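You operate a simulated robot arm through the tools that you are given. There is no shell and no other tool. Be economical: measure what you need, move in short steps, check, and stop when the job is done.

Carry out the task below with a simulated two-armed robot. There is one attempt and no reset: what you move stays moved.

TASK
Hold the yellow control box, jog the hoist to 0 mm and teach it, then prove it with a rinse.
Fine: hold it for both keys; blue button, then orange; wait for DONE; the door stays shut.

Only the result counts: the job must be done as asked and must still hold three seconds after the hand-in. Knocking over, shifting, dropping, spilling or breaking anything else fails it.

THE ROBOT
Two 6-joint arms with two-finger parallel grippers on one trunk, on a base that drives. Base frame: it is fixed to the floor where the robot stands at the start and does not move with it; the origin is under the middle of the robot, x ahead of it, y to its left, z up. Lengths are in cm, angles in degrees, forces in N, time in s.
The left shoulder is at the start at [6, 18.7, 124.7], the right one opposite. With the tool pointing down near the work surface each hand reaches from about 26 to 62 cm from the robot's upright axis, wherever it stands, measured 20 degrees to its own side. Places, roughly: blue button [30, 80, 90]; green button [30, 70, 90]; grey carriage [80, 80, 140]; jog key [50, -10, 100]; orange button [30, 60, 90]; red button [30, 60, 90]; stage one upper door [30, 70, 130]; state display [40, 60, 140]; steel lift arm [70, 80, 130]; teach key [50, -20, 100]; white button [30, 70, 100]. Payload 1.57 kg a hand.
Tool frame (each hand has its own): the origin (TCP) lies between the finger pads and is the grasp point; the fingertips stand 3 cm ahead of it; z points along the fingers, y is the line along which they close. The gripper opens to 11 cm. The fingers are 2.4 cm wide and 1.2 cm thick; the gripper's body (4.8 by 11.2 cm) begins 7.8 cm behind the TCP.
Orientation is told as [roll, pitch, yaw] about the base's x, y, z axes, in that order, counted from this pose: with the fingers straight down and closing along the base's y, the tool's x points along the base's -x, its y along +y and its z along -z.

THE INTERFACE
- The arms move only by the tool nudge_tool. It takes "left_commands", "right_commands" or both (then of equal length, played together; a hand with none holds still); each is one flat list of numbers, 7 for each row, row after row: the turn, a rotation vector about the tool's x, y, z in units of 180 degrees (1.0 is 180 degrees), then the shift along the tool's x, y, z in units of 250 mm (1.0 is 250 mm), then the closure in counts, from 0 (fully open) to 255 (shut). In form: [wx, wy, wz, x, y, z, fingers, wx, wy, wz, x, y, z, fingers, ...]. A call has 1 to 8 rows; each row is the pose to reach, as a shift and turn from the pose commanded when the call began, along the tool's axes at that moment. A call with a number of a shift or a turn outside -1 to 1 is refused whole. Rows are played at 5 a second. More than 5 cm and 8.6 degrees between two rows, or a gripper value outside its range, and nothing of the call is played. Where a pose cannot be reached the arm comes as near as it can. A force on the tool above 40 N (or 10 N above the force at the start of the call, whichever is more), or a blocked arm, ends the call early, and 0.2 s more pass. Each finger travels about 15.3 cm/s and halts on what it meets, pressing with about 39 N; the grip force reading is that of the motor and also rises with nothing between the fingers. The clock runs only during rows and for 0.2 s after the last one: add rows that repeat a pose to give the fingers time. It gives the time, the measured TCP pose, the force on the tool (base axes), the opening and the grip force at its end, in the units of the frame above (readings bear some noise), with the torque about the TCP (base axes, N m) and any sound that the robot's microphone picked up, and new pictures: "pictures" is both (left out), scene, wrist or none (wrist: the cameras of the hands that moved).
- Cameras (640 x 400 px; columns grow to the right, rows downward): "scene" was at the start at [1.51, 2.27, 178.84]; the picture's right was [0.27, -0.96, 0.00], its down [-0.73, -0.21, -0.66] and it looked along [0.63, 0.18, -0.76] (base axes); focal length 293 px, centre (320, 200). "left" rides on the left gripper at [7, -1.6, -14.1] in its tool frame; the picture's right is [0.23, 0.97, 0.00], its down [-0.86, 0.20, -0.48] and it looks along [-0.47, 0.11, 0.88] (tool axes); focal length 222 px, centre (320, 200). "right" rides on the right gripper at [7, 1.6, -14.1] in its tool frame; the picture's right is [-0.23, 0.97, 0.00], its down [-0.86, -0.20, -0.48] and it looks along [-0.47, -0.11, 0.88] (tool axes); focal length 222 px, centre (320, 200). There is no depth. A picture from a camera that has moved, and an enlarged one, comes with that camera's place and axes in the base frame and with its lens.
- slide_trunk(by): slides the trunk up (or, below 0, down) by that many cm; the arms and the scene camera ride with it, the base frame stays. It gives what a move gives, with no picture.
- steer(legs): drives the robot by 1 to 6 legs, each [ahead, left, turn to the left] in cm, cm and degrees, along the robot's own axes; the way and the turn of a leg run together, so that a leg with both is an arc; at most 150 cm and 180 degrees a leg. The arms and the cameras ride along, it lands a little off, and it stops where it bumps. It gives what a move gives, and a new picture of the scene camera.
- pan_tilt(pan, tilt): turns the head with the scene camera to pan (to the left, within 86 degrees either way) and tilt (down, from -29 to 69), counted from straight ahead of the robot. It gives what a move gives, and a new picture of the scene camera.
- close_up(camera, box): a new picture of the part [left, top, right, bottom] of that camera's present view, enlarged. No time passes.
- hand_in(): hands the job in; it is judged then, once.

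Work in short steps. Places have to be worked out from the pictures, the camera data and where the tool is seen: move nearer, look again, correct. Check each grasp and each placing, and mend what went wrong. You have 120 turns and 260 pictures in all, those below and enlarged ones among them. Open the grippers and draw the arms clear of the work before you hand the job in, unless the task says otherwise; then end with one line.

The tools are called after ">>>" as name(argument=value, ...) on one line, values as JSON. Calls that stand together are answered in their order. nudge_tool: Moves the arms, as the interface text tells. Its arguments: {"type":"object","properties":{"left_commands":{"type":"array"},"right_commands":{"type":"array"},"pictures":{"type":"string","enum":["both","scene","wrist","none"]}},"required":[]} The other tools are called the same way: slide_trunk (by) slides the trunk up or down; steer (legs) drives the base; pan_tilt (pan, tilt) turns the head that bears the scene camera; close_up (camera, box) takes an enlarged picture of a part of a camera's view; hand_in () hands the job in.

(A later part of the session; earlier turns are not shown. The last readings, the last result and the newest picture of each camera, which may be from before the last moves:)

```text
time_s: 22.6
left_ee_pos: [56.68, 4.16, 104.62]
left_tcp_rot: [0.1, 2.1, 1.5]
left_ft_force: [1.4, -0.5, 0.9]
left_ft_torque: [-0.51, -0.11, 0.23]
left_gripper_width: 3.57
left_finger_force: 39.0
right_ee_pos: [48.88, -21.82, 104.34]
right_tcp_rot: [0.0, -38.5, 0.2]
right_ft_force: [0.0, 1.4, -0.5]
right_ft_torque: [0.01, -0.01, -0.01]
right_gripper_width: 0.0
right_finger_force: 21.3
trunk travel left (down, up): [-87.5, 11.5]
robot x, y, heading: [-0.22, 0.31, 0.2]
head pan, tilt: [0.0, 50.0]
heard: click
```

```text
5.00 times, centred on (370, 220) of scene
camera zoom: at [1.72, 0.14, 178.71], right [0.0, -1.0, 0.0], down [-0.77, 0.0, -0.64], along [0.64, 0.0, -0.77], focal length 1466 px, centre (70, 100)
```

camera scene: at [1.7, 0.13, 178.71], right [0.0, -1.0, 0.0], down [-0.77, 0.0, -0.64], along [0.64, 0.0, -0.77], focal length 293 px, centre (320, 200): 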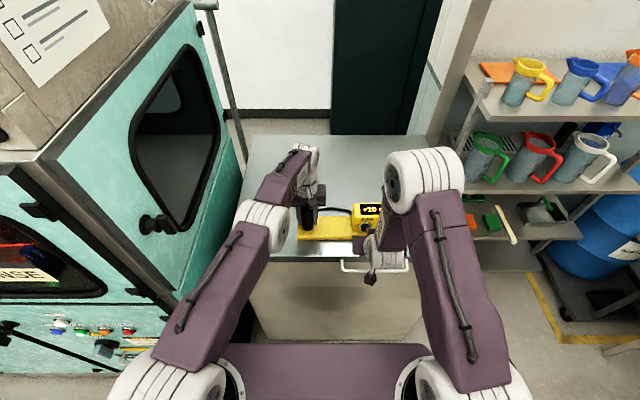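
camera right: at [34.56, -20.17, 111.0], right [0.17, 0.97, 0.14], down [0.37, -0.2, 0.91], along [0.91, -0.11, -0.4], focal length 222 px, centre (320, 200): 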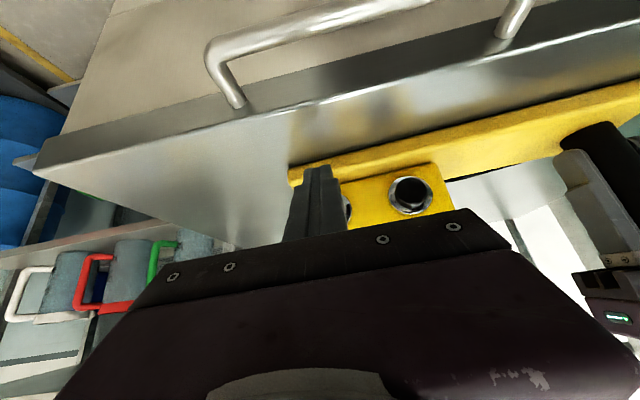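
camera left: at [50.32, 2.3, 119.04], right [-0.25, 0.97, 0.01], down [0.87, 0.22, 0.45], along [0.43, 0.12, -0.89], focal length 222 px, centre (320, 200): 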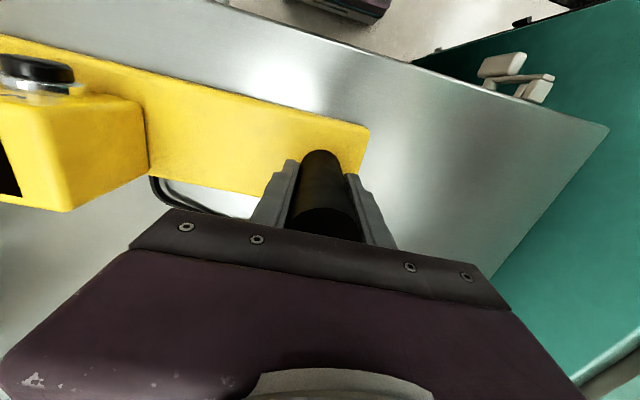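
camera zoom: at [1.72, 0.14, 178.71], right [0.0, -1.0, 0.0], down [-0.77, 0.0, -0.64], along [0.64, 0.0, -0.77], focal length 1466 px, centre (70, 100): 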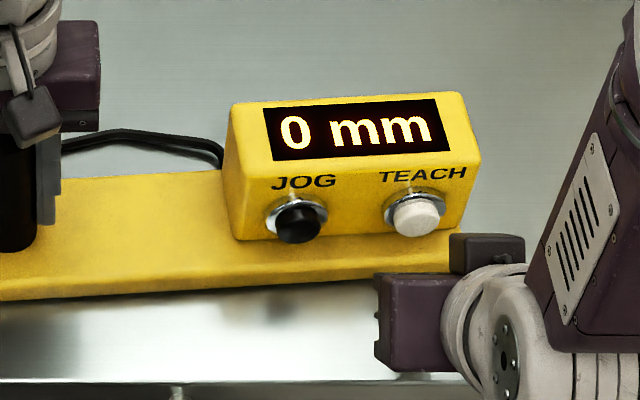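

TEACH clicked. I withdraw the right hand up and back, and open the left hand slowly in the same call.

>>> nudge_tool(right_commands=[0, 0, 0, 0.05, 0, -0.1, 255, 0, 0, 0, -0.03, 0, -0.25, 255, 0, 0, 0, -0.12, 0, -0.36, 255, 0, 0, 0, -0.2, 0, -0.45, 255, 0, 0, 0, -0.28, 0, -0.544, 255], left_commands=[0, 0, 0, 0, 0, 0, 255, 0, 0, 0, 0, 0, 0, 160, 0, 0, 0, 0, 0, 0, 100, 0, 0, 0, 0, 0, 0, 0, 0, 0, 0, 0, 0, 0, 0], pictures="both")

```text
time_s: 23.8
left_ee_pos: [56.66, 4.04, 104.73]
left_tcp_rot: [0.1, 2.2, 1.5]
left_ft_force: [-0.1, 0.1, 0.0]
left_ft_torque: [0.02, -0.01, 0.01]
left_gripper_width: 11.01
left_finger_force: 0.0
right_ee_pos: [45.53, -21.68, 119.27]
right_tcp_rot: [-0.1, -38.7, 0.2]
right_ft_force: [-0.5, 0.3, -0.6]
right_ft_torque: [0.0, -0.02, -0.01]
right_gripper_width: 0.01
right_finger_force: 21.3
trunk travel left (down, up): [-87.5, 11.5]
robot x, y, heading: [0.08, 0.28, 0.0]
head pan, tilt: [0.0, 50.0]
camera scene: at [1.54, 0.16, 178.7], right [0.0, -1.0, 0.0], down [-0.77, 0.0, -0.64], along [0.64, 0.0, -0.77], focal length 293 px, centre (320, 200)
camera right: at [31.34, -20.21, 125.98], right [0.18, 0.97, 0.14], down [0.37, -0.2, 0.91], along [0.91, -0.11, -0.4], focal length 222 px, centre (320, 200)
camera left: at [50.2, 2.3, 119.09], right [-0.25, 0.97, 0.01], down [0.87, 0.22, 0.45], along [0.43, 0.12, -0.89], focal length 222 px, centre (320, 200)
```

scene: 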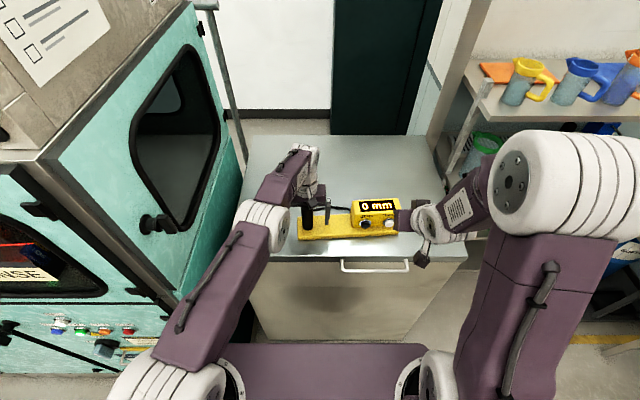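
right: 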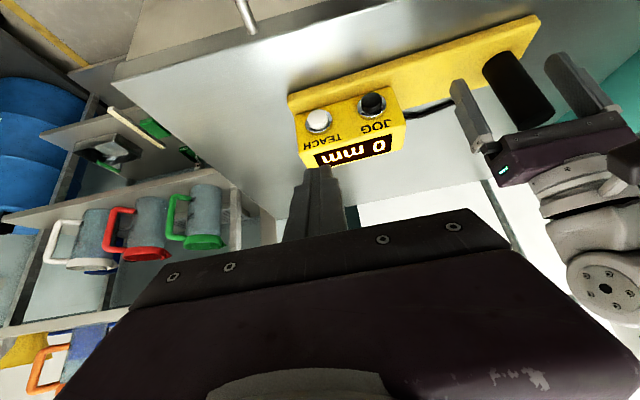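
left: 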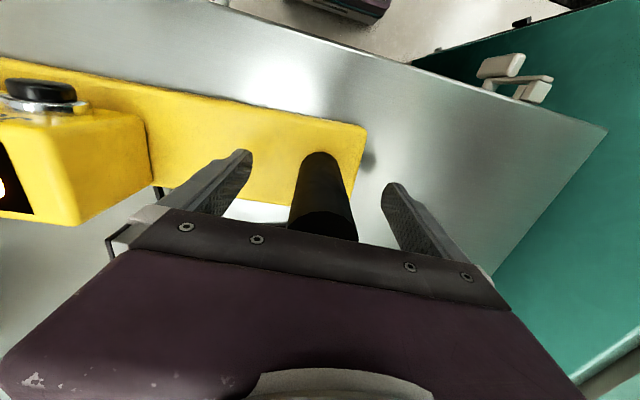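

Box is unmoved and released. I lift the left hand straight up and pull the right hand back.

>>> nudge_tool(left_commands=[0, 0, 0, 0, 0, -0.19, 0, 0, 0, 0, 0, 0, -0.38, 0, 0, 0, 0, 0, 0, -0.57, 0, 0, 0, 0, 0, 0, -0.78, 0, 0, 0, 0, 0.2, 0, -0.78, 0, 0, 0, 0, 0.4, 0, -0.78, 0, 0, 0, 0, 0.6, 0, -0.78, 0, 0, 0, 0, 0.78, 0, -0.78, 0], pictures="none")

>>> nudge_tool(right_commands=[0, 0.04, 0, -0.05, 0, -0.05, 255, 0, 0.08, 0, -0.1, 0, -0.1, 255, 0, 0.12, 0, -0.1, 0, -0.15, 255, 0, 0.16, 0, -0.1, 0, -0.2, 255, 0, 0.2, 0, -0.1, 0, -0.25, 255, 0, 0.214, 0, -0.1, 0, -0.3, 255], pictures="scene")

```text
refused: row 4 steps farther than a row can; nothing moved
```

```text
time_s: 25.2
left_ee_pos: [56.74, 4.06, 104.62]
left_tcp_rot: [0.1, 2.2, 1.5]
left_ft_force: [0.3, 0.2, 0.3]
left_ft_torque: [0.01, 0.01, 0.0]
left_gripper_width: 10.99
left_finger_force: 0.2
right_ee_pos: [42.96, -21.89, 126.86]
right_tcp_rot: [-0.1, 0.1, 0.2]
right_ft_force: [0.3, 0.3, 0.0]
right_ft_torque: [0.02, 0.0, 0.02]
right_gripper_width: 0.01
right_finger_force: 20.9
right hand out of reach, approached as far as the arm can: row 1, 2
trunk travel left (down, up): [-87.5, 11.5]
robot x, y, heading: [-0.13, -0.04, 0.1]
head pan, tilt: [0.0, 50.0]
camera scene: at [1.7, 0.14, 178.71], right [0.0, -1.0, 0.0], down [-0.77, 0.0, -0.64], along [0.64, 0.0, -0.77], focal length 293 px, centre (320, 200)
```

scene: 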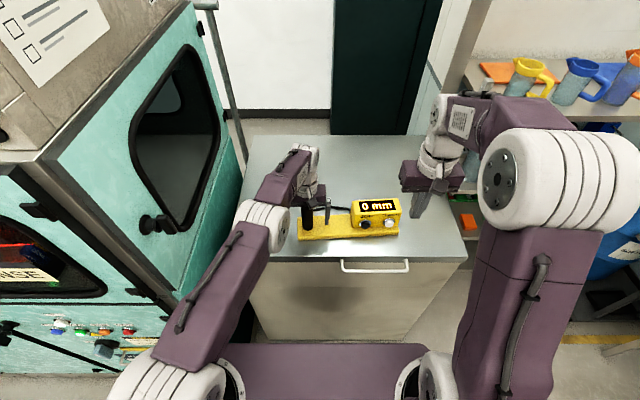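

The right hand is clear. Left: lift straight up, then back, in smaller rows; then look toward the machine panel.

>>> nudge_tool(left_commands=[0, 0, 0, 0, 0, -0.19, 0, 0, 0, 0, 0, 0, -0.38, 0, 0, 0, 0, 0, 0, -0.57, 0, 0, 0, 0, 0, 0, -0.75, 0, 0, 0, 0, 0.19, 0, -0.75, 0, 0, 0, 0, 0.38, 0, -0.75, 0, 0, 0, 0, 0.57, 0, -0.75, 0, 0, 0, 0, 0.75, 0, -0.75, 0], pictures="none")

>>> pan_tilt(pan=60, tilt=45)

```text
time_s: 27.0
left_ee_pos: [49.34, -1.46, 130.85]
left_tcp_rot: [1.3, 4.3, 1.6]
left_ft_force: [-0.5, 0.6, 0.2]
left_ft_torque: [0.02, -0.06, -0.01]
left_gripper_width: 11.01
left_finger_force: 0.0
left hand out of reach, approached as far as the arm can: row 3, 4, 5, 6, 7, 8
right_ee_pos: [42.85, -22.07, 126.72]
right_tcp_rot: [0.1, -0.1, 0.1]
right_ft_force: [-0.2, 0.1, -0.2]
right_ft_torque: [-0.01, -0.02, 0.05]
right_gripper_width: 0.0
right_finger_force: 21.1
trunk travel left (down, up): [-87.5, 11.5]
robot x, y, heading: [0.34, -0.35, 0.2]
head pan, tilt: [0.0, 50.0]
```

```text
time_s: 28.3
left_ee_pos: [49.78, -1.14, 130.64]
left_tcp_rot: [1.2, 4.2, 1.6]
left_ft_force: [-0.9, -0.5, 0.1]
left_ft_torque: [0.04, 0.03, -0.01]
left_gripper_width: 10.99
left_finger_force: 0.1
right_ee_pos: [42.94, -21.9, 126.79]
right_tcp_rot: [-0.1, 0.0, 0.2]
right_ft_force: [-0.2, 0.2, 0.7]
right_ft_torque: [-0.01, 0.03, 0.01]
right_gripper_width: 0.02
right_finger_force: 20.9
trunk travel left (down, up): [-87.5, 11.5]
robot x, y, heading: [-0.21, -0.08, 0.2]
head pan, tilt: [60.0, 45.0]
camera scene: at [-2.0, 7.08, 179.4], right [0.87, -0.5, 0.0], down [-0.35, -0.61, -0.71], along [0.35, 0.61, -0.71], focal length 293 px, centre (320, 200)
```

scene: 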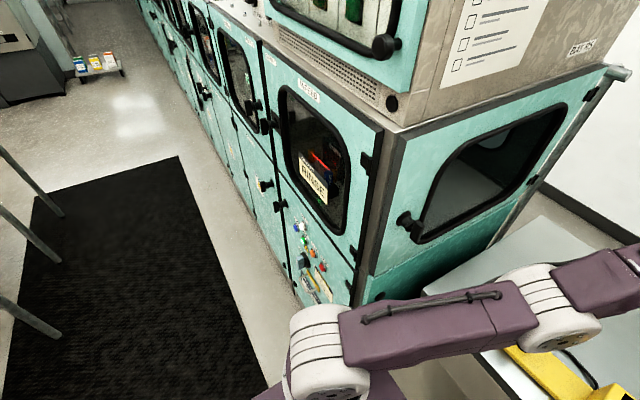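

The panel is visible on the front face of the machine. I enlarge it.

>>> close_up(camera="scene", box=[270, 210, 350, 310])

>>> close_up(camera="scene", box=[260, 60, 380, 240])

```text
4.00 times, centred on (310, 260) of scene
camera zoom: at [-2.0, 7.08, 179.4], right [0.87, -0.5, 0.0], down [-0.35, -0.61, -0.71], along [0.35, 0.61, -0.71], focal length 1173 px, centre (360, -40)
```

zoom: 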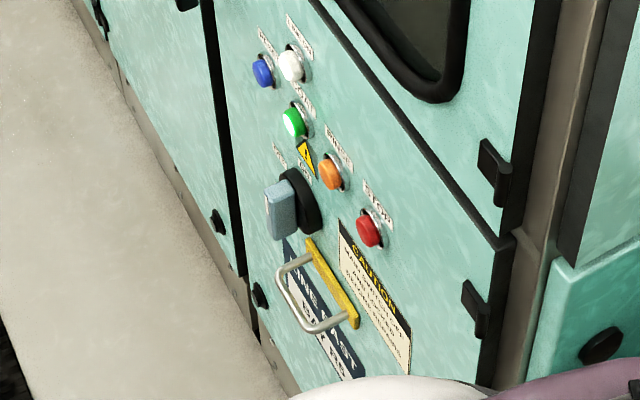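

```text
2.22 times, centred on (320, 150) of scene
camera zoom: at [-2.0, 7.08, 179.4], right [0.87, -0.5, 0.0], down [-0.35, -0.61, -0.71], along [0.35, 0.61, -0.71], focal length 652 px, centre (320, 311)
```

zoom: 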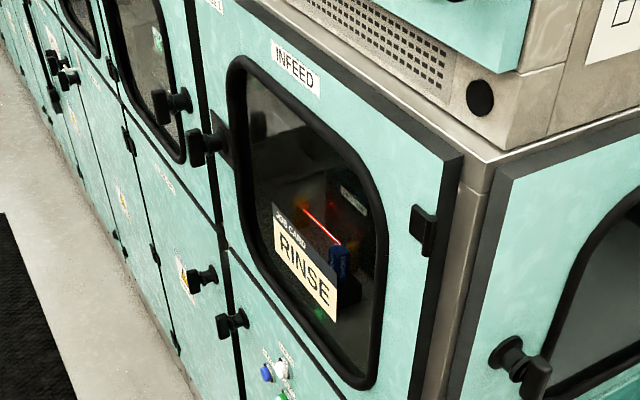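

Buttons lie at roughly x≈27, z≈88: blue y≈77, green ≈71, orange ≈63, red ≈55. I drive back 45 cm and left 50 cm to be in front of the panel with the left arm.

>>> steer(legs=[[-45, 0, 0], [0, 50, 0]])

>>> pan_tilt(pan=10, tilt=40)

```text
time_s: 33.6
left_ee_pos: [4.83, 48.53, 130.66]
left_tcp_rot: [1.2, 4.2, 1.2]
left_ft_force: [-0.1, -0.2, -0.1]
left_ft_torque: [0.01, -0.03, 0.01]
left_gripper_width: 11.01
left_finger_force: 0.1
right_ee_pos: [-2.0, 27.96, 126.72]
right_tcp_rot: [0.0, -0.1, -0.1]
right_ft_force: [-0.5, 0.0, -0.5]
right_ft_torque: [0.03, -0.02, -0.01]
right_gripper_width: 0.01
right_finger_force: 21.8
trunk travel left (down, up): [-87.5, 11.5]
robot x, y, heading: [-44.76, 50.55, -0.3]
head pan, tilt: [60.0, 45.0]
camera scene: at [-46.72, 57.2, 179.41], right [0.86, -0.5, 0.0], down [-0.36, -0.61, -0.71], along [0.36, 0.61, -0.71], focal length 293 px, centre (320, 200)
```

scene: 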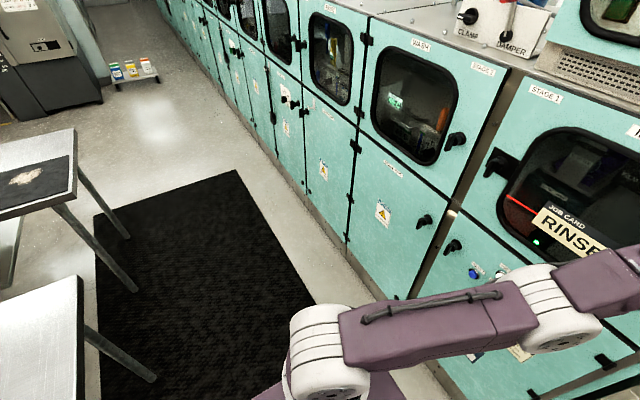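

```text
time_s: 34.8
left_ee_pos: [4.85, 48.8, 130.6]
left_tcp_rot: [1.2, 4.1, 1.3]
left_ft_force: [-0.7, 0.4, -0.6]
left_ft_torque: [0.0, -0.06, 0.01]
left_gripper_width: 11.02
left_finger_force: 0.0
right_ee_pos: [-1.9, 28.19, 126.74]
right_tcp_rot: [0.1, 0.0, -0.1]
right_ft_force: [-0.2, 0.3, 0.1]
right_ft_torque: [0.01, -0.01, 0.02]
right_gripper_width: 0.0
right_finger_force: 21.4
trunk travel left (down, up): [-87.5, 11.5]
robot x, y, heading: [-45.07, 50.52, -0.1]
head pan, tilt: [10.0, 40.0]
camera scene: at [-42.44, 51.81, 180.12], right [0.17, -0.99, 0.0], down [-0.63, -0.11, -0.77], along [0.75, 0.13, -0.64], focal length 293 px, centre (320, 200)
```

scene: 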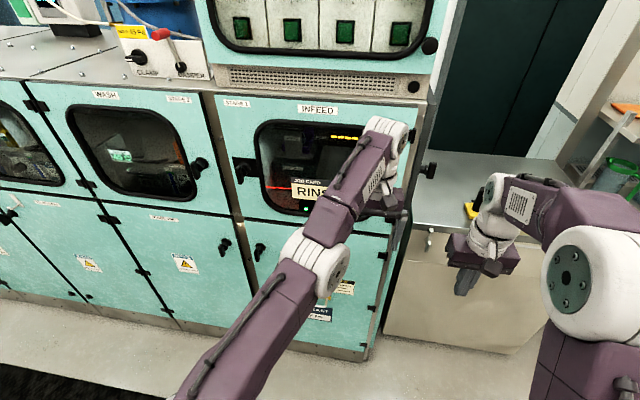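

I close the left hand, and swing it left, down and tilted forward to point at the panel, keeping ~10 cm off the face.

>>> nudge_tool(left_commands=[0, -0.046, 0, -0.04, 0.1, 0.12, 255, 0, -0.092, 0, -0.08, 0.2, 0.24, 255, 0, -0.138, 0, -0.13, 0.3, 0.36, 255, 0, -0.184, 0, -0.18, 0.4, 0.48, 255, 0, -0.23, 0, -0.23, 0.5, 0.6, 255, 0, -0.276, 0, -0.28, 0.6, 0.72, 255, 0, -0.322, 0, -0.34, 0.7, 0.84, 255, 0, -0.368, 0, -0.39, 0.8, 0.96, 255], pictures="both")

```text
time_s: 36.6
left_ee_pos: [-2.33, 53.91, 162.37]
left_tcp_rot: [6.8, -40.4, 1.1]
left_ft_force: [0.6, 1.2, -1.3]
left_ft_torque: [-0.05, 0.03, 0.0]
left_gripper_width: 0.0
left_finger_force: 21.5
left hand out of reach, approached as far as the arm can: row 1, 2, 3, 4, 5, 6, 7, 8
right_ee_pos: [-2.09, 28.18, 126.84]
right_tcp_rot: [-0.2, -0.1, 0.0]
right_ft_force: [-0.7, -0.1, -0.2]
right_ft_torque: [-0.02, 0.0, -0.02]
right_gripper_width: 0.0
right_finger_force: 21.5
trunk travel left (down, up): [-87.5, 11.5]
robot x, y, heading: [-44.75, 50.58, -0.3]
head pan, tilt: [10.0, 40.0]
camera scene: at [-42.67, 51.94, 180.12], right [0.17, -0.99, 0.0], down [-0.63, -0.11, -0.77], along [0.76, 0.13, -0.64], focal length 293 px, centre (320, 200)
camera left: at [-16.58, 50.26, 168.4], right [-0.27, 0.96, -0.06], down [0.33, 0.15, 0.93], along [0.91, 0.23, -0.35], focal length 222 px, centre (320, 200)
```

scene: 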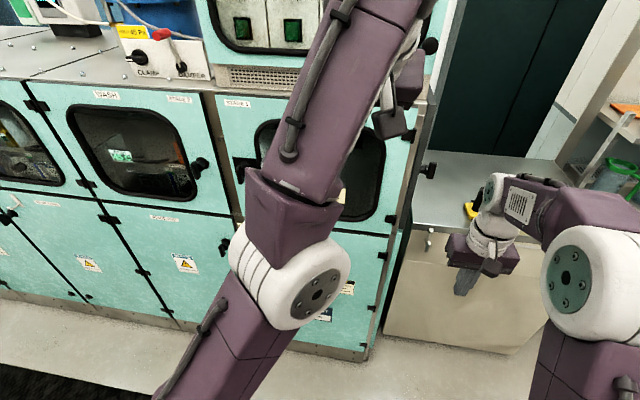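
left: 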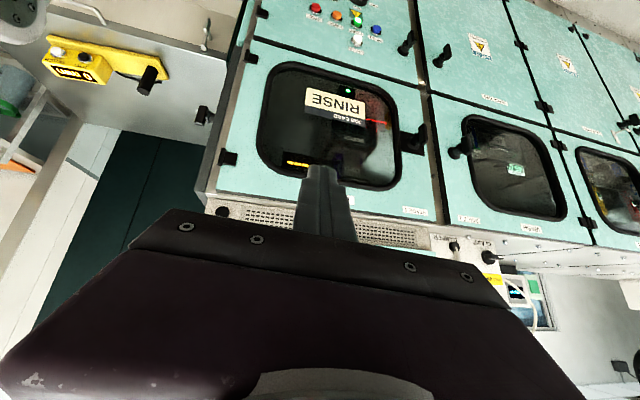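

The arm slipped into an awkward branch and went up. I ease it back: undo tilt, moving down, left and back.

>>> nudge_tool(left_commands=[0, 0.04, 0, 0.1, 0.05, 0.07, 255, 0, 0.08, 0, 0.2, 0.1, 0.15, 255, 0, 0.12, 0, 0.3, 0.15, 0.22, 255, 0, 0.16, 0, 0.4, 0.2, 0.3, 255, 0, 0.2, 0, 0.5, 0.25, 0.37, 255, 0, 0.224, 0, 0.59, 0.31, 0.44, 255], pictures="scene")

```text
time_s: 38.0
left_ee_pos: [-8.48, 61.86, 145.16]
left_tcp_rot: [5.1, -0.1, 5.5]
left_ft_force: [-0.4, -0.1, -0.2]
left_ft_torque: [-0.01, 0.01, 0.01]
left_gripper_width: 0.0
left_finger_force: 21.4
left hand out of reach, approached as far as the arm can: row 1
right_ee_pos: [-2.07, 28.18, 126.77]
right_tcp_rot: [-0.1, -0.1, -0.1]
right_ft_force: [0.7, 0.5, -0.3]
right_ft_torque: [0.0, -0.03, 0.01]
right_gripper_width: 0.0
right_finger_force: 21.2
trunk travel left (down, up): [-87.5, 11.5]
robot x, y, heading: [-44.63, 50.44, -0.1]
head pan, tilt: [10.0, 40.0]
camera scene: at [-42.57, 51.99, 180.13], right [0.17, -0.99, 0.0], down [-0.63, -0.11, -0.77], along [0.76, 0.13, -0.64], focal length 293 px, centre (320, 200)
```

scene: 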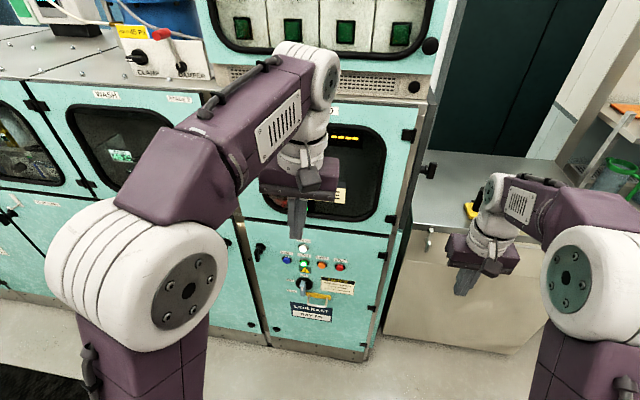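

Recovered to a normal elbow pose, and the panel is in view. I lower the hand 25 cm, straightening the small roll and yaw.

>>> nudge_tool(left_commands=[0.005, 0, 0.005, -0.02, 0.02, 0.16, 255, 0.01, 0, 0.01, -0.05, 0.04, 0.33, 255, 0.015, 0, 0.015, -0.08, 0.06, 0.5, 255, 0.02, 0, 0.02, -0.11, 0.08, 0.67, 255, 0.025, 0, 0.025, -0.14, 0.1, 0.84, 255, 0.028, 0, 0.031, -0.17, 0.12, 1.0, 255, 0.028, 0, 0.031, -0.17, 0.12, 1.0, 255], pictures="both")

```text
time_s: 39.6
left_ee_pos: [-4.76, 67.26, 120.53]
left_tcp_rot: [0.2, 0.2, -0.2]
left_ft_force: [-0.1, 0.5, -0.7]
left_ft_torque: [0.01, 0.01, 0.02]
left_gripper_width: 0.0
left_finger_force: 21.8
right_ee_pos: [-1.99, 28.18, 126.72]
right_tcp_rot: [0.1, 0.0, 0.0]
right_ft_force: [-0.1, -0.7, 0.5]
right_ft_torque: [0.02, 0.01, -0.03]
right_gripper_width: 0.0
right_finger_force: 21.0
trunk travel left (down, up): [-87.5, 11.5]
robot x, y, heading: [-44.93, 50.73, -0.0]
head pan, tilt: [10.0, 40.0]
camera scene: at [-42.48, 51.84, 180.13], right [0.17, -0.99, 0.0], down [-0.63, -0.11, -0.77], along [0.75, 0.13, -0.64], focal length 293 px, centre (320, 200)
camera left: at [-11.66, 65.57, 134.74], right [-0.23, 0.97, 0.01], down [0.86, 0.2, 0.48], along [0.46, 0.11, -0.88], focal length 222 px, centre (320, 200)
```

scene: 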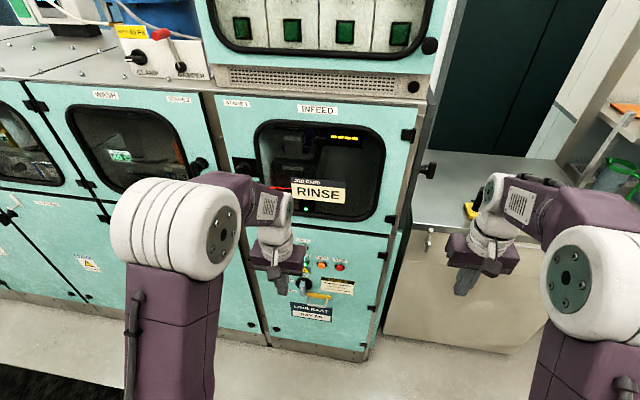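
left: 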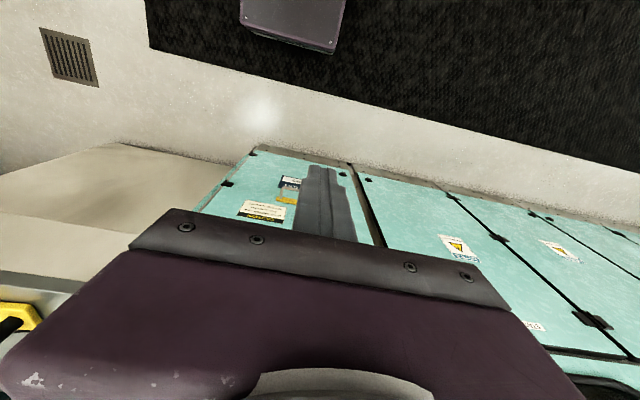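

Good pose. Now I tilt the hand forward ~68° while moving ahead 13 cm and down 10 cm.

>>> nudge_tool(left_commands=[0, -0.047, 0, -0.065, 0, 0.05, 255, 0, -0.094, 0, -0.13, 0, 0.1, 255, 0, -0.141, 0, -0.195, 0, 0.15, 255, 0, -0.188, 0, -0.26, 0, 0.2, 255, 0, -0.235, 0, -0.325, 0, 0.25, 255, 0, -0.282, 0, -0.39, 0, 0.3, 255, 0, -0.329, 0, -0.455, 0, 0.35, 255, 0, -0.376, 0, -0.52, 0, 0.4, 255], pictures="both")

```text
time_s: 41.4
left_ee_pos: [15.95, 67.16, 115.08]
left_tcp_rot: [0.5, -65.3, -0.7]
left_ft_force: [-0.8, 0.0, 0.0]
left_ft_torque: [0.05, -0.02, 0.02]
left_gripper_width: 0.0
left_finger_force: 21.5
left hand out of reach, approached as far as the arm can: row 3, 7, 8
right_ee_pos: [-1.86, 28.16, 126.72]
right_tcp_rot: [0.0, 0.1, -0.1]
right_ft_force: [-0.2, -0.3, 0.6]
right_ft_torque: [-0.03, 0.01, 0.01]
right_gripper_width: 0.01
right_finger_force: 21.8
trunk travel left (down, up): [-87.5, 11.5]
robot x, y, heading: [-44.84, 50.4, 0.0]
head pan, tilt: [10.0, 40.0]
camera scene: at [-42.18, 51.88, 180.12], right [0.17, -0.99, 0.0], down [-0.63, -0.11, -0.77], along [0.75, 0.13, -0.64], focal length 293 px, centre (320, 200)
camera left: at [0.15, 65.39, 114.77], right [-0.09, 0.97, -0.2], down [-0.08, 0.2, 0.98], along [0.99, 0.11, 0.06], focal length 222 px, centre (320, 200)
```

scene: 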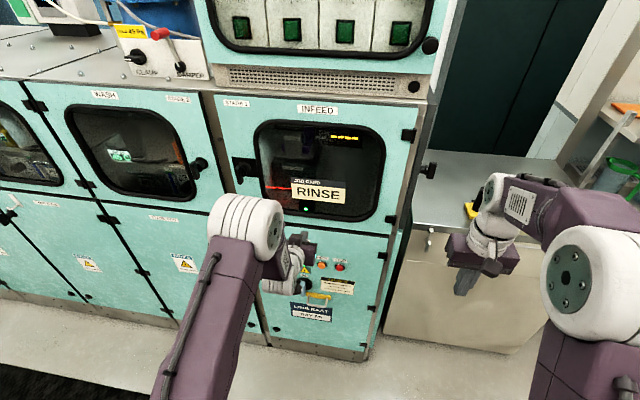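
left: 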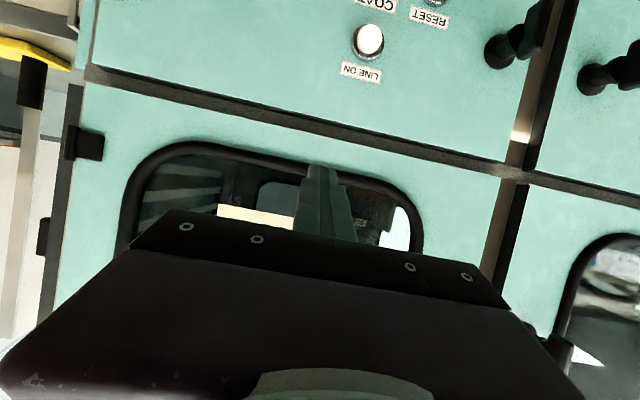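

The hand points at the panel just above the buttons. I lower the trunk 18 cm so the hand comes level with them, then look.

>>> slide_trunk(by=-18)

>>> close_up(camera="left", box=[0, 0, 640, 400])

>>> close_up(camera="scene", box=[220, 120, 420, 320])

```text
time_s: 43.4
left_ee_pos: [15.7, 66.86, 97.29]
left_tcp_rot: [0.7, -65.4, -0.7]
left_ft_force: [1.0, 0.5, -0.5]
left_ft_torque: [-0.01, -0.02, -0.01]
left_gripper_width: 0.0
left_finger_force: 21.1
right_ee_pos: [-1.95, 28.12, 108.74]
right_tcp_rot: [0.0, 0.0, 0.0]
right_ft_force: [0.2, 1.2, -0.3]
right_ft_torque: [-0.01, 0.01, 0.02]
right_gripper_width: 0.01
right_finger_force: 21.7
trunk travel left (down, up): [-69.5, 29.5]
robot x, y, heading: [-44.93, 50.34, 0.0]
head pan, tilt: [10.0, 40.0]
```

```text
1.00 times, centred on (320, 200) of left (not enlarged: the box is as wide or as high as the picture)
camera zoom: at [-0.06, 65.37, 96.88], right [-0.09, 0.97, -0.2], down [-0.08, 0.19, 0.98], along [0.99, 0.11, 0.06], focal length 222 px, centre (320, 200)
```

zoom: 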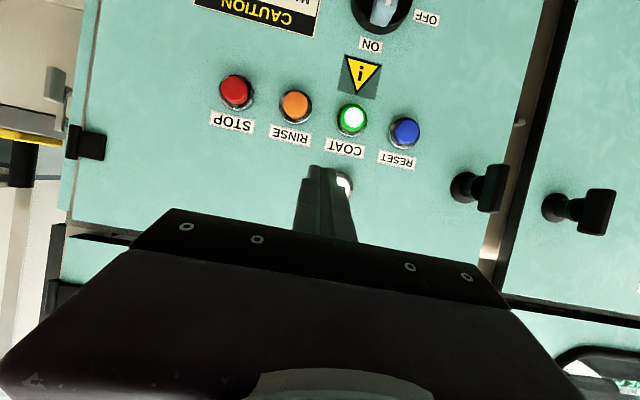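

```text
2.00 times, centred on (320, 220) of scene
camera zoom: at [-42.46, 51.87, 162.13], right [0.17, -0.99, 0.0], down [-0.63, -0.11, -0.77], along [0.75, 0.13, -0.64], focal length 586 px, centre (320, 160)
```

zoom: 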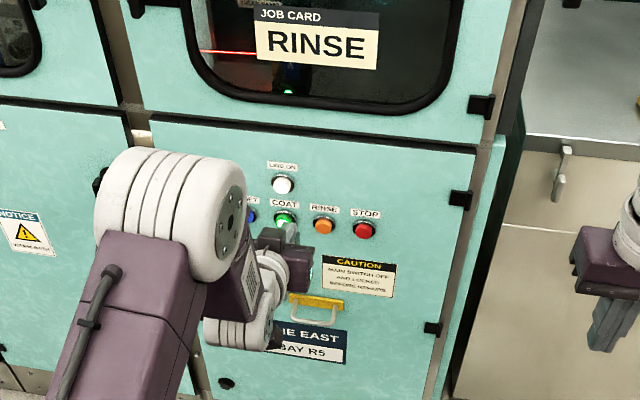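

Triangulated: orange (RINSE) at (26.8, 63.3, 88.0), blue (RESET) at (26.8, 77.0, 88.2). I move the left hand to in front of blue, ~5 cm off.

>>> nudge_tool(left_commands=[0, 0, 0, 0.07, 0.1, 0.05, 255, 0, 0, 0, 0.14, 0.2, 0.1, 255, 0, 0, 0, 0.21, 0.3, 0.15, 255, 0, 0, 0, 0.28, 0.405, 0.2, 255, 0, 0, 0, 0.28, 0.405, 0.2, 255], pictures="both")

```text
time_s: 44.6
left_ee_pos: [17.91, 77.23, 89.2]
left_tcp_rot: [0.7, -65.0, -0.7]
left_ft_force: [-0.6, 0.6, 0.3]
left_ft_torque: [0.04, 0.04, -0.01]
left_gripper_width: 0.01
left_finger_force: 20.8
left hand out of reach, approached as far as the arm can: row 1, 2, 3, 4, 5
right_ee_pos: [-1.89, 28.01, 108.77]
right_tcp_rot: [0.0, 0.0, -0.1]
right_ft_force: [-0.1, -0.4, 0.2]
right_ft_torque: [0.03, 0.0, 0.03]
right_gripper_width: 0.0
right_finger_force: 21.4
trunk travel left (down, up): [-69.5, 29.5]
robot x, y, heading: [-44.82, 50.83, -0.4]
head pan, tilt: [10.0, 40.0]
camera scene: at [-42.48, 51.77, 162.13], right [0.17, -0.99, 0.0], down [-0.63, -0.11, -0.77], along [0.75, 0.13, -0.64], focal length 293 px, centre (320, 200)
camera left: at [2.21, 75.6, 88.88], right [-0.09, 0.97, -0.2], down [-0.07, 0.19, 0.98], along [0.99, 0.11, 0.05], focal length 222 px, centre (320, 200)
```

scene: 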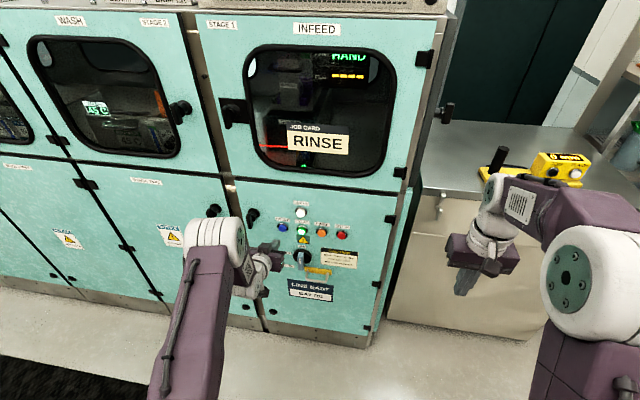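
left: 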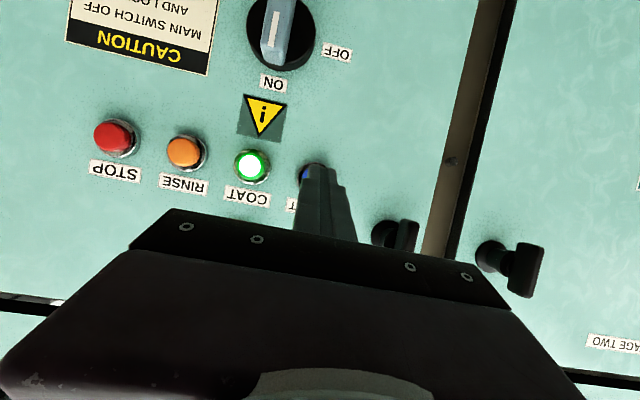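

The display now reads "HAND"-like text; the hand is in front of blue. I zoom the state display and approach blue by 4 cm.

>>> close_up(camera="scene", box=[250, 40, 400, 180])

>>> nudge_tool(left_commands=[0, 0, 0, -0.03, -0.016, 0.074, 255, 0, 0, 0, -0.06, -0.016, 0.148, 255, 0, 0, 0, -0.06, -0.016, 0.148, 255], pictures="wrist")

>>> close_up(camera="scene", box=[230, 190, 370, 290])

```text
2.86 times, centred on (325, 110) of scene
camera zoom: at [-42.48, 51.77, 162.13], right [0.17, -0.99, 0.0], down [-0.63, -0.11, -0.77], along [0.75, 0.13, -0.64], focal length 838 px, centre (306, 457)
```

zoom: 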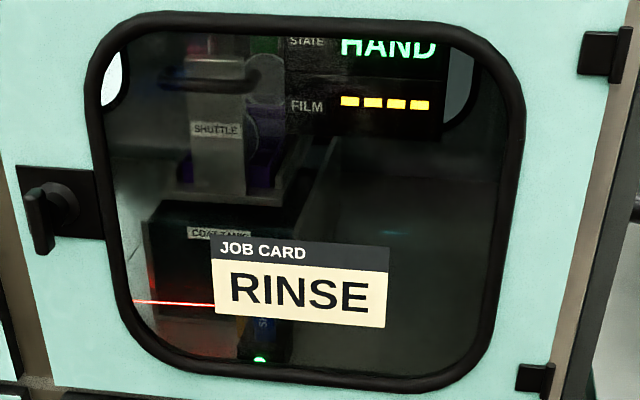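

```text
time_s: 45.4
left_ee_pos: [21.97, 76.74, 88.86]
left_tcp_rot: [0.7, -65.4, -0.6]
left_ft_force: [-0.1, 0.3, 0.0]
left_ft_torque: [0.03, 0.0, 0.02]
left_gripper_width: 0.0
left_finger_force: 21.6
right_ee_pos: [-2.05, 28.19, 108.74]
right_tcp_rot: [0.0, 0.0, -0.1]
right_ft_force: [0.4, -0.6, 1.1]
right_ft_torque: [0.0, -0.02, 0.01]
right_gripper_width: 0.0
right_finger_force: 22.0
trunk travel left (down, up): [-69.5, 29.5]
robot x, y, heading: [-45.05, 50.32, 0.1]
head pan, tilt: [10.0, 40.0]
camera left: at [6.25, 75.23, 88.54], right [-0.09, 0.97, -0.2], down [-0.08, 0.2, 0.98], along [0.99, 0.11, 0.06], focal length 222 px, centre (320, 200)
```

left: 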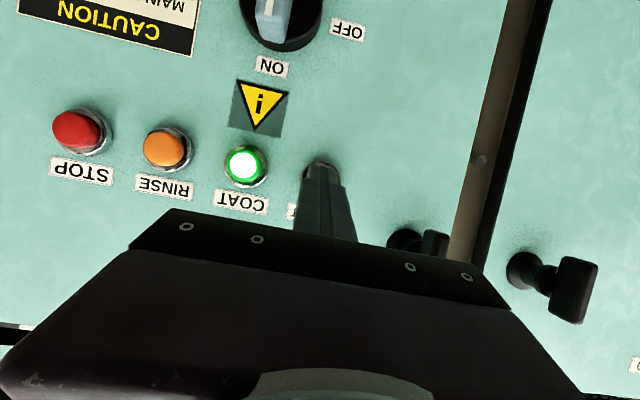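

```text
4.00 times, centred on (300, 240) of scene
camera zoom: at [-42.47, 51.9, 162.12], right [0.17, -0.99, 0.0], down [-0.63, -0.11, -0.77], along [0.75, 0.13, -0.64], focal length 1173 px, centre (400, 40)
```

zoom: 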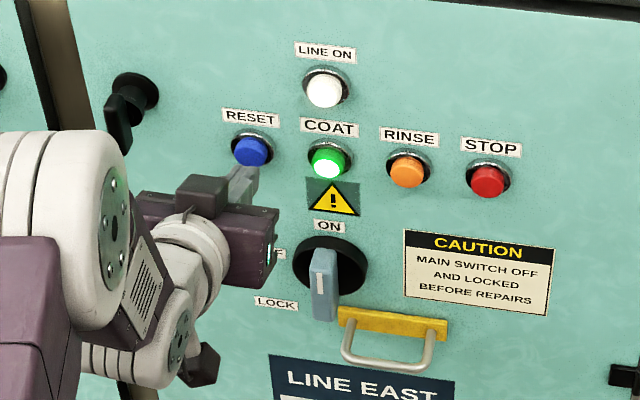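

Tip is right in front of blue. I press 2.2 cm forward and retreat.

>>> nudge_tool(left_commands=[0, 0, 0, -0.017, 0, 0.036, 255, 0, 0, 0, -0.027, 0, 0.058, 255, 0, 0, 0, -0.037, 0, 0.08, 255, 0, 0, 0, -0.017, 0, 0.036, 255, 0, 0, 0, 0, 0, 0, 255], pictures="none")

>>> close_up(camera="scene", box=[230, 40, 390, 290])

```text
time_s: 46.6
left_ee_pos: [21.95, 76.89, 89.03]
left_tcp_rot: [0.7, -65.5, -0.7]
left_ft_force: [0.3, -0.2, -0.1]
left_ft_torque: [-0.03, -0.02, -0.01]
left_gripper_width: 0.02
left_finger_force: 21.4
right_ee_pos: [-2.07, 28.08, 108.83]
right_tcp_rot: [0.0, -0.1, -0.2]
right_ft_force: [-1.5, 1.0, -0.4]
right_ft_torque: [0.02, 0.0, -0.01]
right_gripper_width: 0.0
right_finger_force: 21.0
trunk travel left (down, up): [-69.5, 29.5]
robot x, y, heading: [-44.84, 50.22, -0.0]
head pan, tilt: [10.0, 40.0]
heard: click
```

```text
1.60 times, centred on (310, 165) of scene
camera zoom: at [-42.6, 51.86, 162.13], right [0.17, -0.99, 0.0], down [-0.63, -0.11, -0.77], along [0.76, 0.13, -0.64], focal length 469 px, centre (336, 256)
```

zoom: 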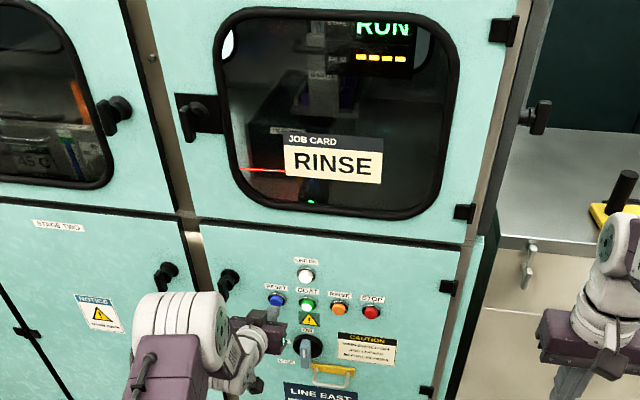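

Click heard; state went HAND → RUN. I back off slightly and move across to orange (y≈63.3), then re-read the state.

>>> nudge_tool(left_commands=[0, 0, 0, 0.03, 0, -0.065, 255, 0, 0, 0, 0.03, -0.14, -0.065, 255, 0, 0, 0, 0.03, -0.28, -0.065, 255, 0, 0, 0, 0.03, -0.42, -0.065, 255, 0, 0, 0, 0.03, -0.544, -0.065, 255, 0, 0, 0, 0.0, -0.544, 0.0, 255, 0, 0, 0, 0, -0.544, 0, 255], pictures="both")

>>> close_up(camera="scene", box=[230, 40, 390, 140])

```text
time_s: 48.2
left_ee_pos: [21.94, 63.2, 88.68]
left_tcp_rot: [0.7, -65.4, -0.7]
left_ft_force: [0.6, 0.4, -0.7]
left_ft_torque: [-0.02, 0.0, -0.02]
left_gripper_width: 0.01
left_finger_force: 21.7
right_ee_pos: [-2.05, 28.12, 108.82]
right_tcp_rot: [-0.1, 0.0, -0.1]
right_ft_force: [-0.4, -0.4, 0.0]
right_ft_torque: [0.01, -0.01, 0.04]
right_gripper_width: 0.0
right_finger_force: 20.9
trunk travel left (down, up): [-69.5, 29.5]
robot x, y, heading: [-44.89, 50.29, -0.1]
head pan, tilt: [10.0, 40.0]
camera scene: at [-42.47, 51.85, 162.13], right [0.17, -0.99, 0.0], down [-0.63, -0.11, -0.77], along [0.75, 0.13, -0.64], focal length 293 px, centre (320, 200)
camera left: at [6.11, 61.6, 88.39], right [-0.09, 0.97, -0.2], down [-0.08, 0.19, 0.98], along [0.99, 0.11, 0.06], focal length 222 px, centre (320, 200)
```

scene: 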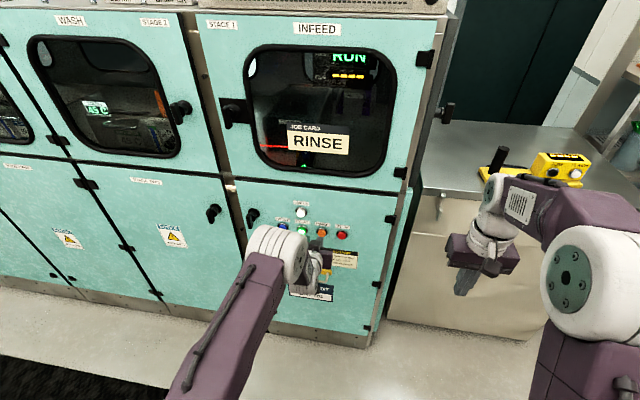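
left: 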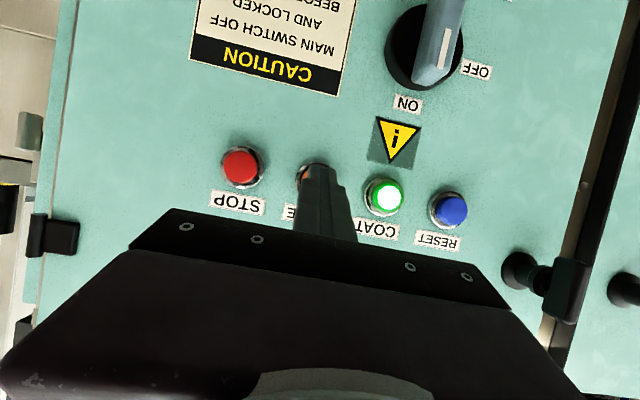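

```text
4.00 times, centred on (310, 90) of scene
camera zoom: at [-42.47, 51.85, 162.13], right [0.17, -0.99, 0.0], down [-0.63, -0.11, -0.77], along [0.75, 0.13, -0.64], focal length 1173 px, centre (360, 640)
```

zoom: 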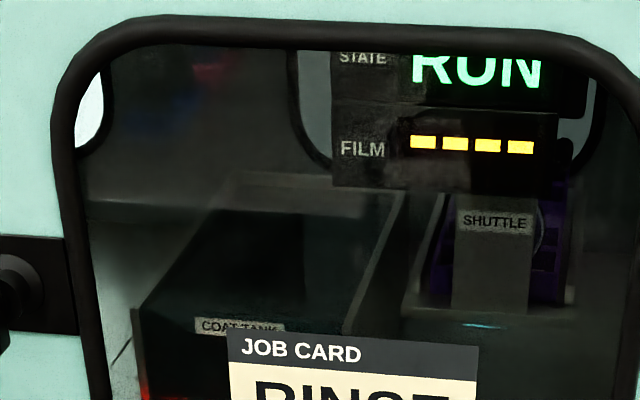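

The shuttle is moving (resetting). I wait with the hand still and re-read the state before pressing orange.

>>> nudge_tool(left_commands=[0, 0, 0, 0, 0, 0, 255, 0, 0, 0, 0, 0, 0, 255, 0, 0, 0, 0, 0, 0, 255, 0, 0, 0, 0, 0, 0, 255, 0, 0, 0, 0, 0, 0, 255, 0, 0, 0, 0, 0, 0, 255, 0, 0, 0, 0, 0, 0, 255, 0, 0, 0, 0, 0, 0, 255], pictures="none")

>>> pan_tilt(pan=10, tilt=25)

>>> close_up(camera="scene", box=[240, 110, 420, 220])

```text
time_s: 50.0
left_ee_pos: [21.85, 63.23, 88.71]
left_tcp_rot: [0.6, -65.4, -0.7]
left_ft_force: [0.9, 0.3, 0.3]
left_ft_torque: [0.0, 0.0, 0.02]
left_gripper_width: 0.0
left_finger_force: 21.3
right_ee_pos: [-1.86, 28.16, 108.81]
right_tcp_rot: [0.0, 0.0, 0.0]
right_ft_force: [-0.8, 0.3, 0.1]
right_ft_torque: [0.0, 0.02, 0.0]
right_gripper_width: 0.01
right_finger_force: 21.5
trunk travel left (down, up): [-69.5, 29.5]
robot x, y, heading: [-44.56, 50.25, -0.4]
head pan, tilt: [10.0, 40.0]
```

```text
time_s: 50.8
left_ee_pos: [21.96, 63.24, 88.6]
left_tcp_rot: [0.7, -65.4, -0.6]
left_ft_force: [-0.4, -0.1, 0.5]
left_ft_torque: [-0.03, -0.01, -0.01]
left_gripper_width: 0.0
left_finger_force: 20.9
right_ee_pos: [-1.86, 28.1, 108.78]
right_tcp_rot: [0.1, 0.0, -0.1]
right_ft_force: [0.3, 0.6, -0.2]
right_ft_torque: [0.0, -0.01, -0.02]
right_gripper_width: 0.0
right_finger_force: 20.5
trunk travel left (down, up): [-69.5, 29.5]
robot x, y, heading: [-45.05, 50.21, -0.2]
head pan, tilt: [10.0, 25.0]
camera scene: at [-41.74, 51.99, 164.45], right [0.17, -0.99, 0.0], down [-0.42, -0.07, -0.91], along [0.89, 0.15, -0.42], focal length 293 px, centre (320, 200)
```

scene: 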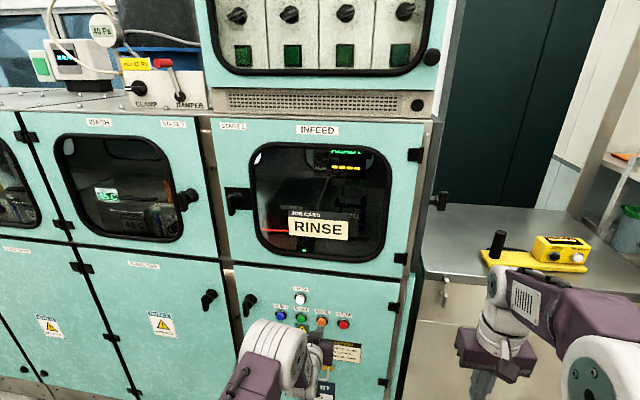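

```text
3.56 times, centred on (330, 165) of scene
camera zoom: at [-41.74, 51.99, 164.45], right [0.17, -0.99, 0.0], down [-0.42, -0.07, -0.91], along [0.89, 0.15, -0.42], focal length 1042 px, centre (284, 324)
```

zoom: 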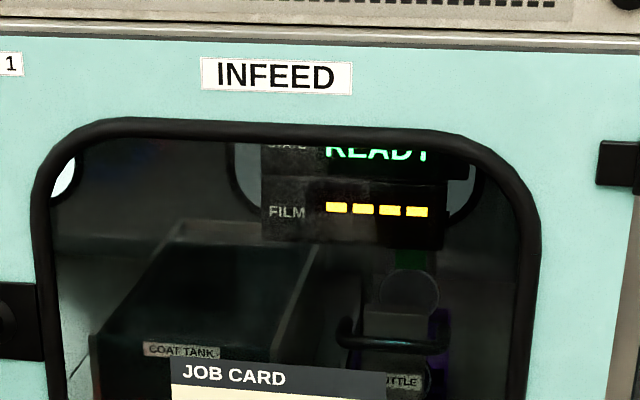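

State is READY. I press orange (RINSE) the same way.

>>> nudge_tool(left_commands=[0, 0, 0, -0.017, 0, 0.036, 255, 0, 0, 0, -0.027, 0, 0.058, 255, 0, 0, 0, -0.037, 0, 0.08, 255, 0, 0, 0, -0.017, 0, 0.036, 255, 0, 0, 0, 0, 0, 0, 255, 0, 0, 0, 0.03, 0, -0.065, 255], pictures="none")

>>> close_up(camera="scene", box=[240, 110, 420, 340])

```text
time_s: 52.1
left_ee_pos: [20.17, 63.18, 88.86]
left_tcp_rot: [0.7, -65.5, -0.6]
left_ft_force: [0.5, -0.3, 0.4]
left_ft_torque: [0.0, 0.01, -0.02]
left_gripper_width: 0.0
left_finger_force: 21.4
right_ee_pos: [-1.98, 28.2, 108.8]
right_tcp_rot: [0.0, 0.0, -0.1]
right_ft_force: [0.6, -0.4, 0.0]
right_ft_torque: [0.0, 0.01, 0.02]
right_gripper_width: 0.02
right_finger_force: 21.5
trunk travel left (down, up): [-69.5, 29.5]
robot x, y, heading: [-44.74, 50.12, -0.6]
head pan, tilt: [10.0, 25.0]
heard: click
```

```text
1.74 times, centred on (330, 225) of scene
camera zoom: at [-41.75, 51.98, 164.46], right [0.17, -0.99, 0.0], down [-0.42, -0.07, -0.91], along [0.89, 0.15, -0.42], focal length 510 px, centre (303, 156)
```

zoom: 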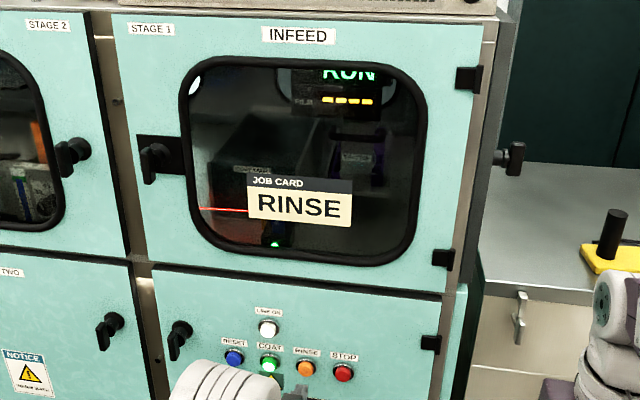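

RUN: the rinse started. I drive straight back 20 cm to clear the arm from the panel while it runs, then check the state.

>>> steer(legs=[[-20, 0, 0]])

>>> close_up(camera="scene", box=[220, 90, 440, 230])

```text
time_s: 53.8
left_ee_pos: [0.01, 63.26, 88.91]
left_tcp_rot: [0.7, -65.4, -0.8]
left_ft_force: [0.1, 0.3, 0.5]
left_ft_torque: [-0.01, 0.01, -0.03]
left_gripper_width: 0.0
left_finger_force: 21.0
right_ee_pos: [-22.16, 28.25, 108.83]
right_tcp_rot: [0.0, 0.0, -0.3]
right_ft_force: [0.9, 1.4, 0.8]
right_ft_torque: [-0.01, 0.0, 0.02]
right_gripper_width: 0.0
right_finger_force: 21.5
trunk travel left (down, up): [-69.5, 29.5]
robot x, y, heading: [-64.83, 50.93, 0.0]
head pan, tilt: [10.0, 25.0]
camera scene: at [-61.88, 52.05, 164.45], right [0.17, -0.99, 0.0], down [-0.42, -0.07, -0.91], along [0.89, 0.15, -0.42], focal length 293 px, centre (320, 200)
```

scene: 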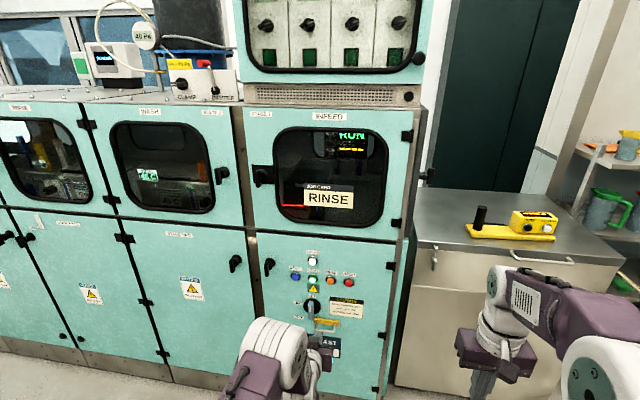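

```text
2.86 times, centred on (330, 160) of scene
camera zoom: at [-61.88, 52.05, 164.45], right [0.17, -0.99, 0.0], down [-0.42, -0.07, -0.91], along [0.89, 0.15, -0.42], focal length 838 px, centre (291, 314)
```

zoom: 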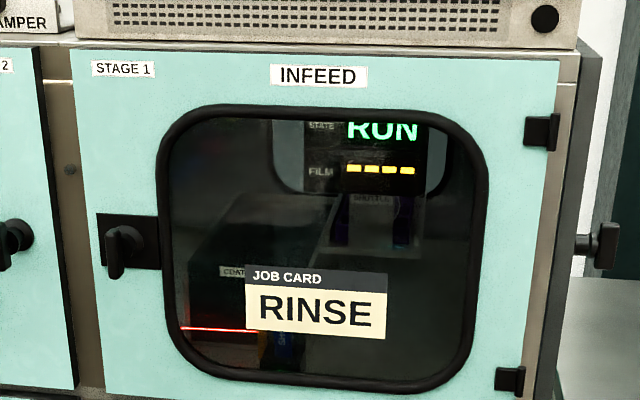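

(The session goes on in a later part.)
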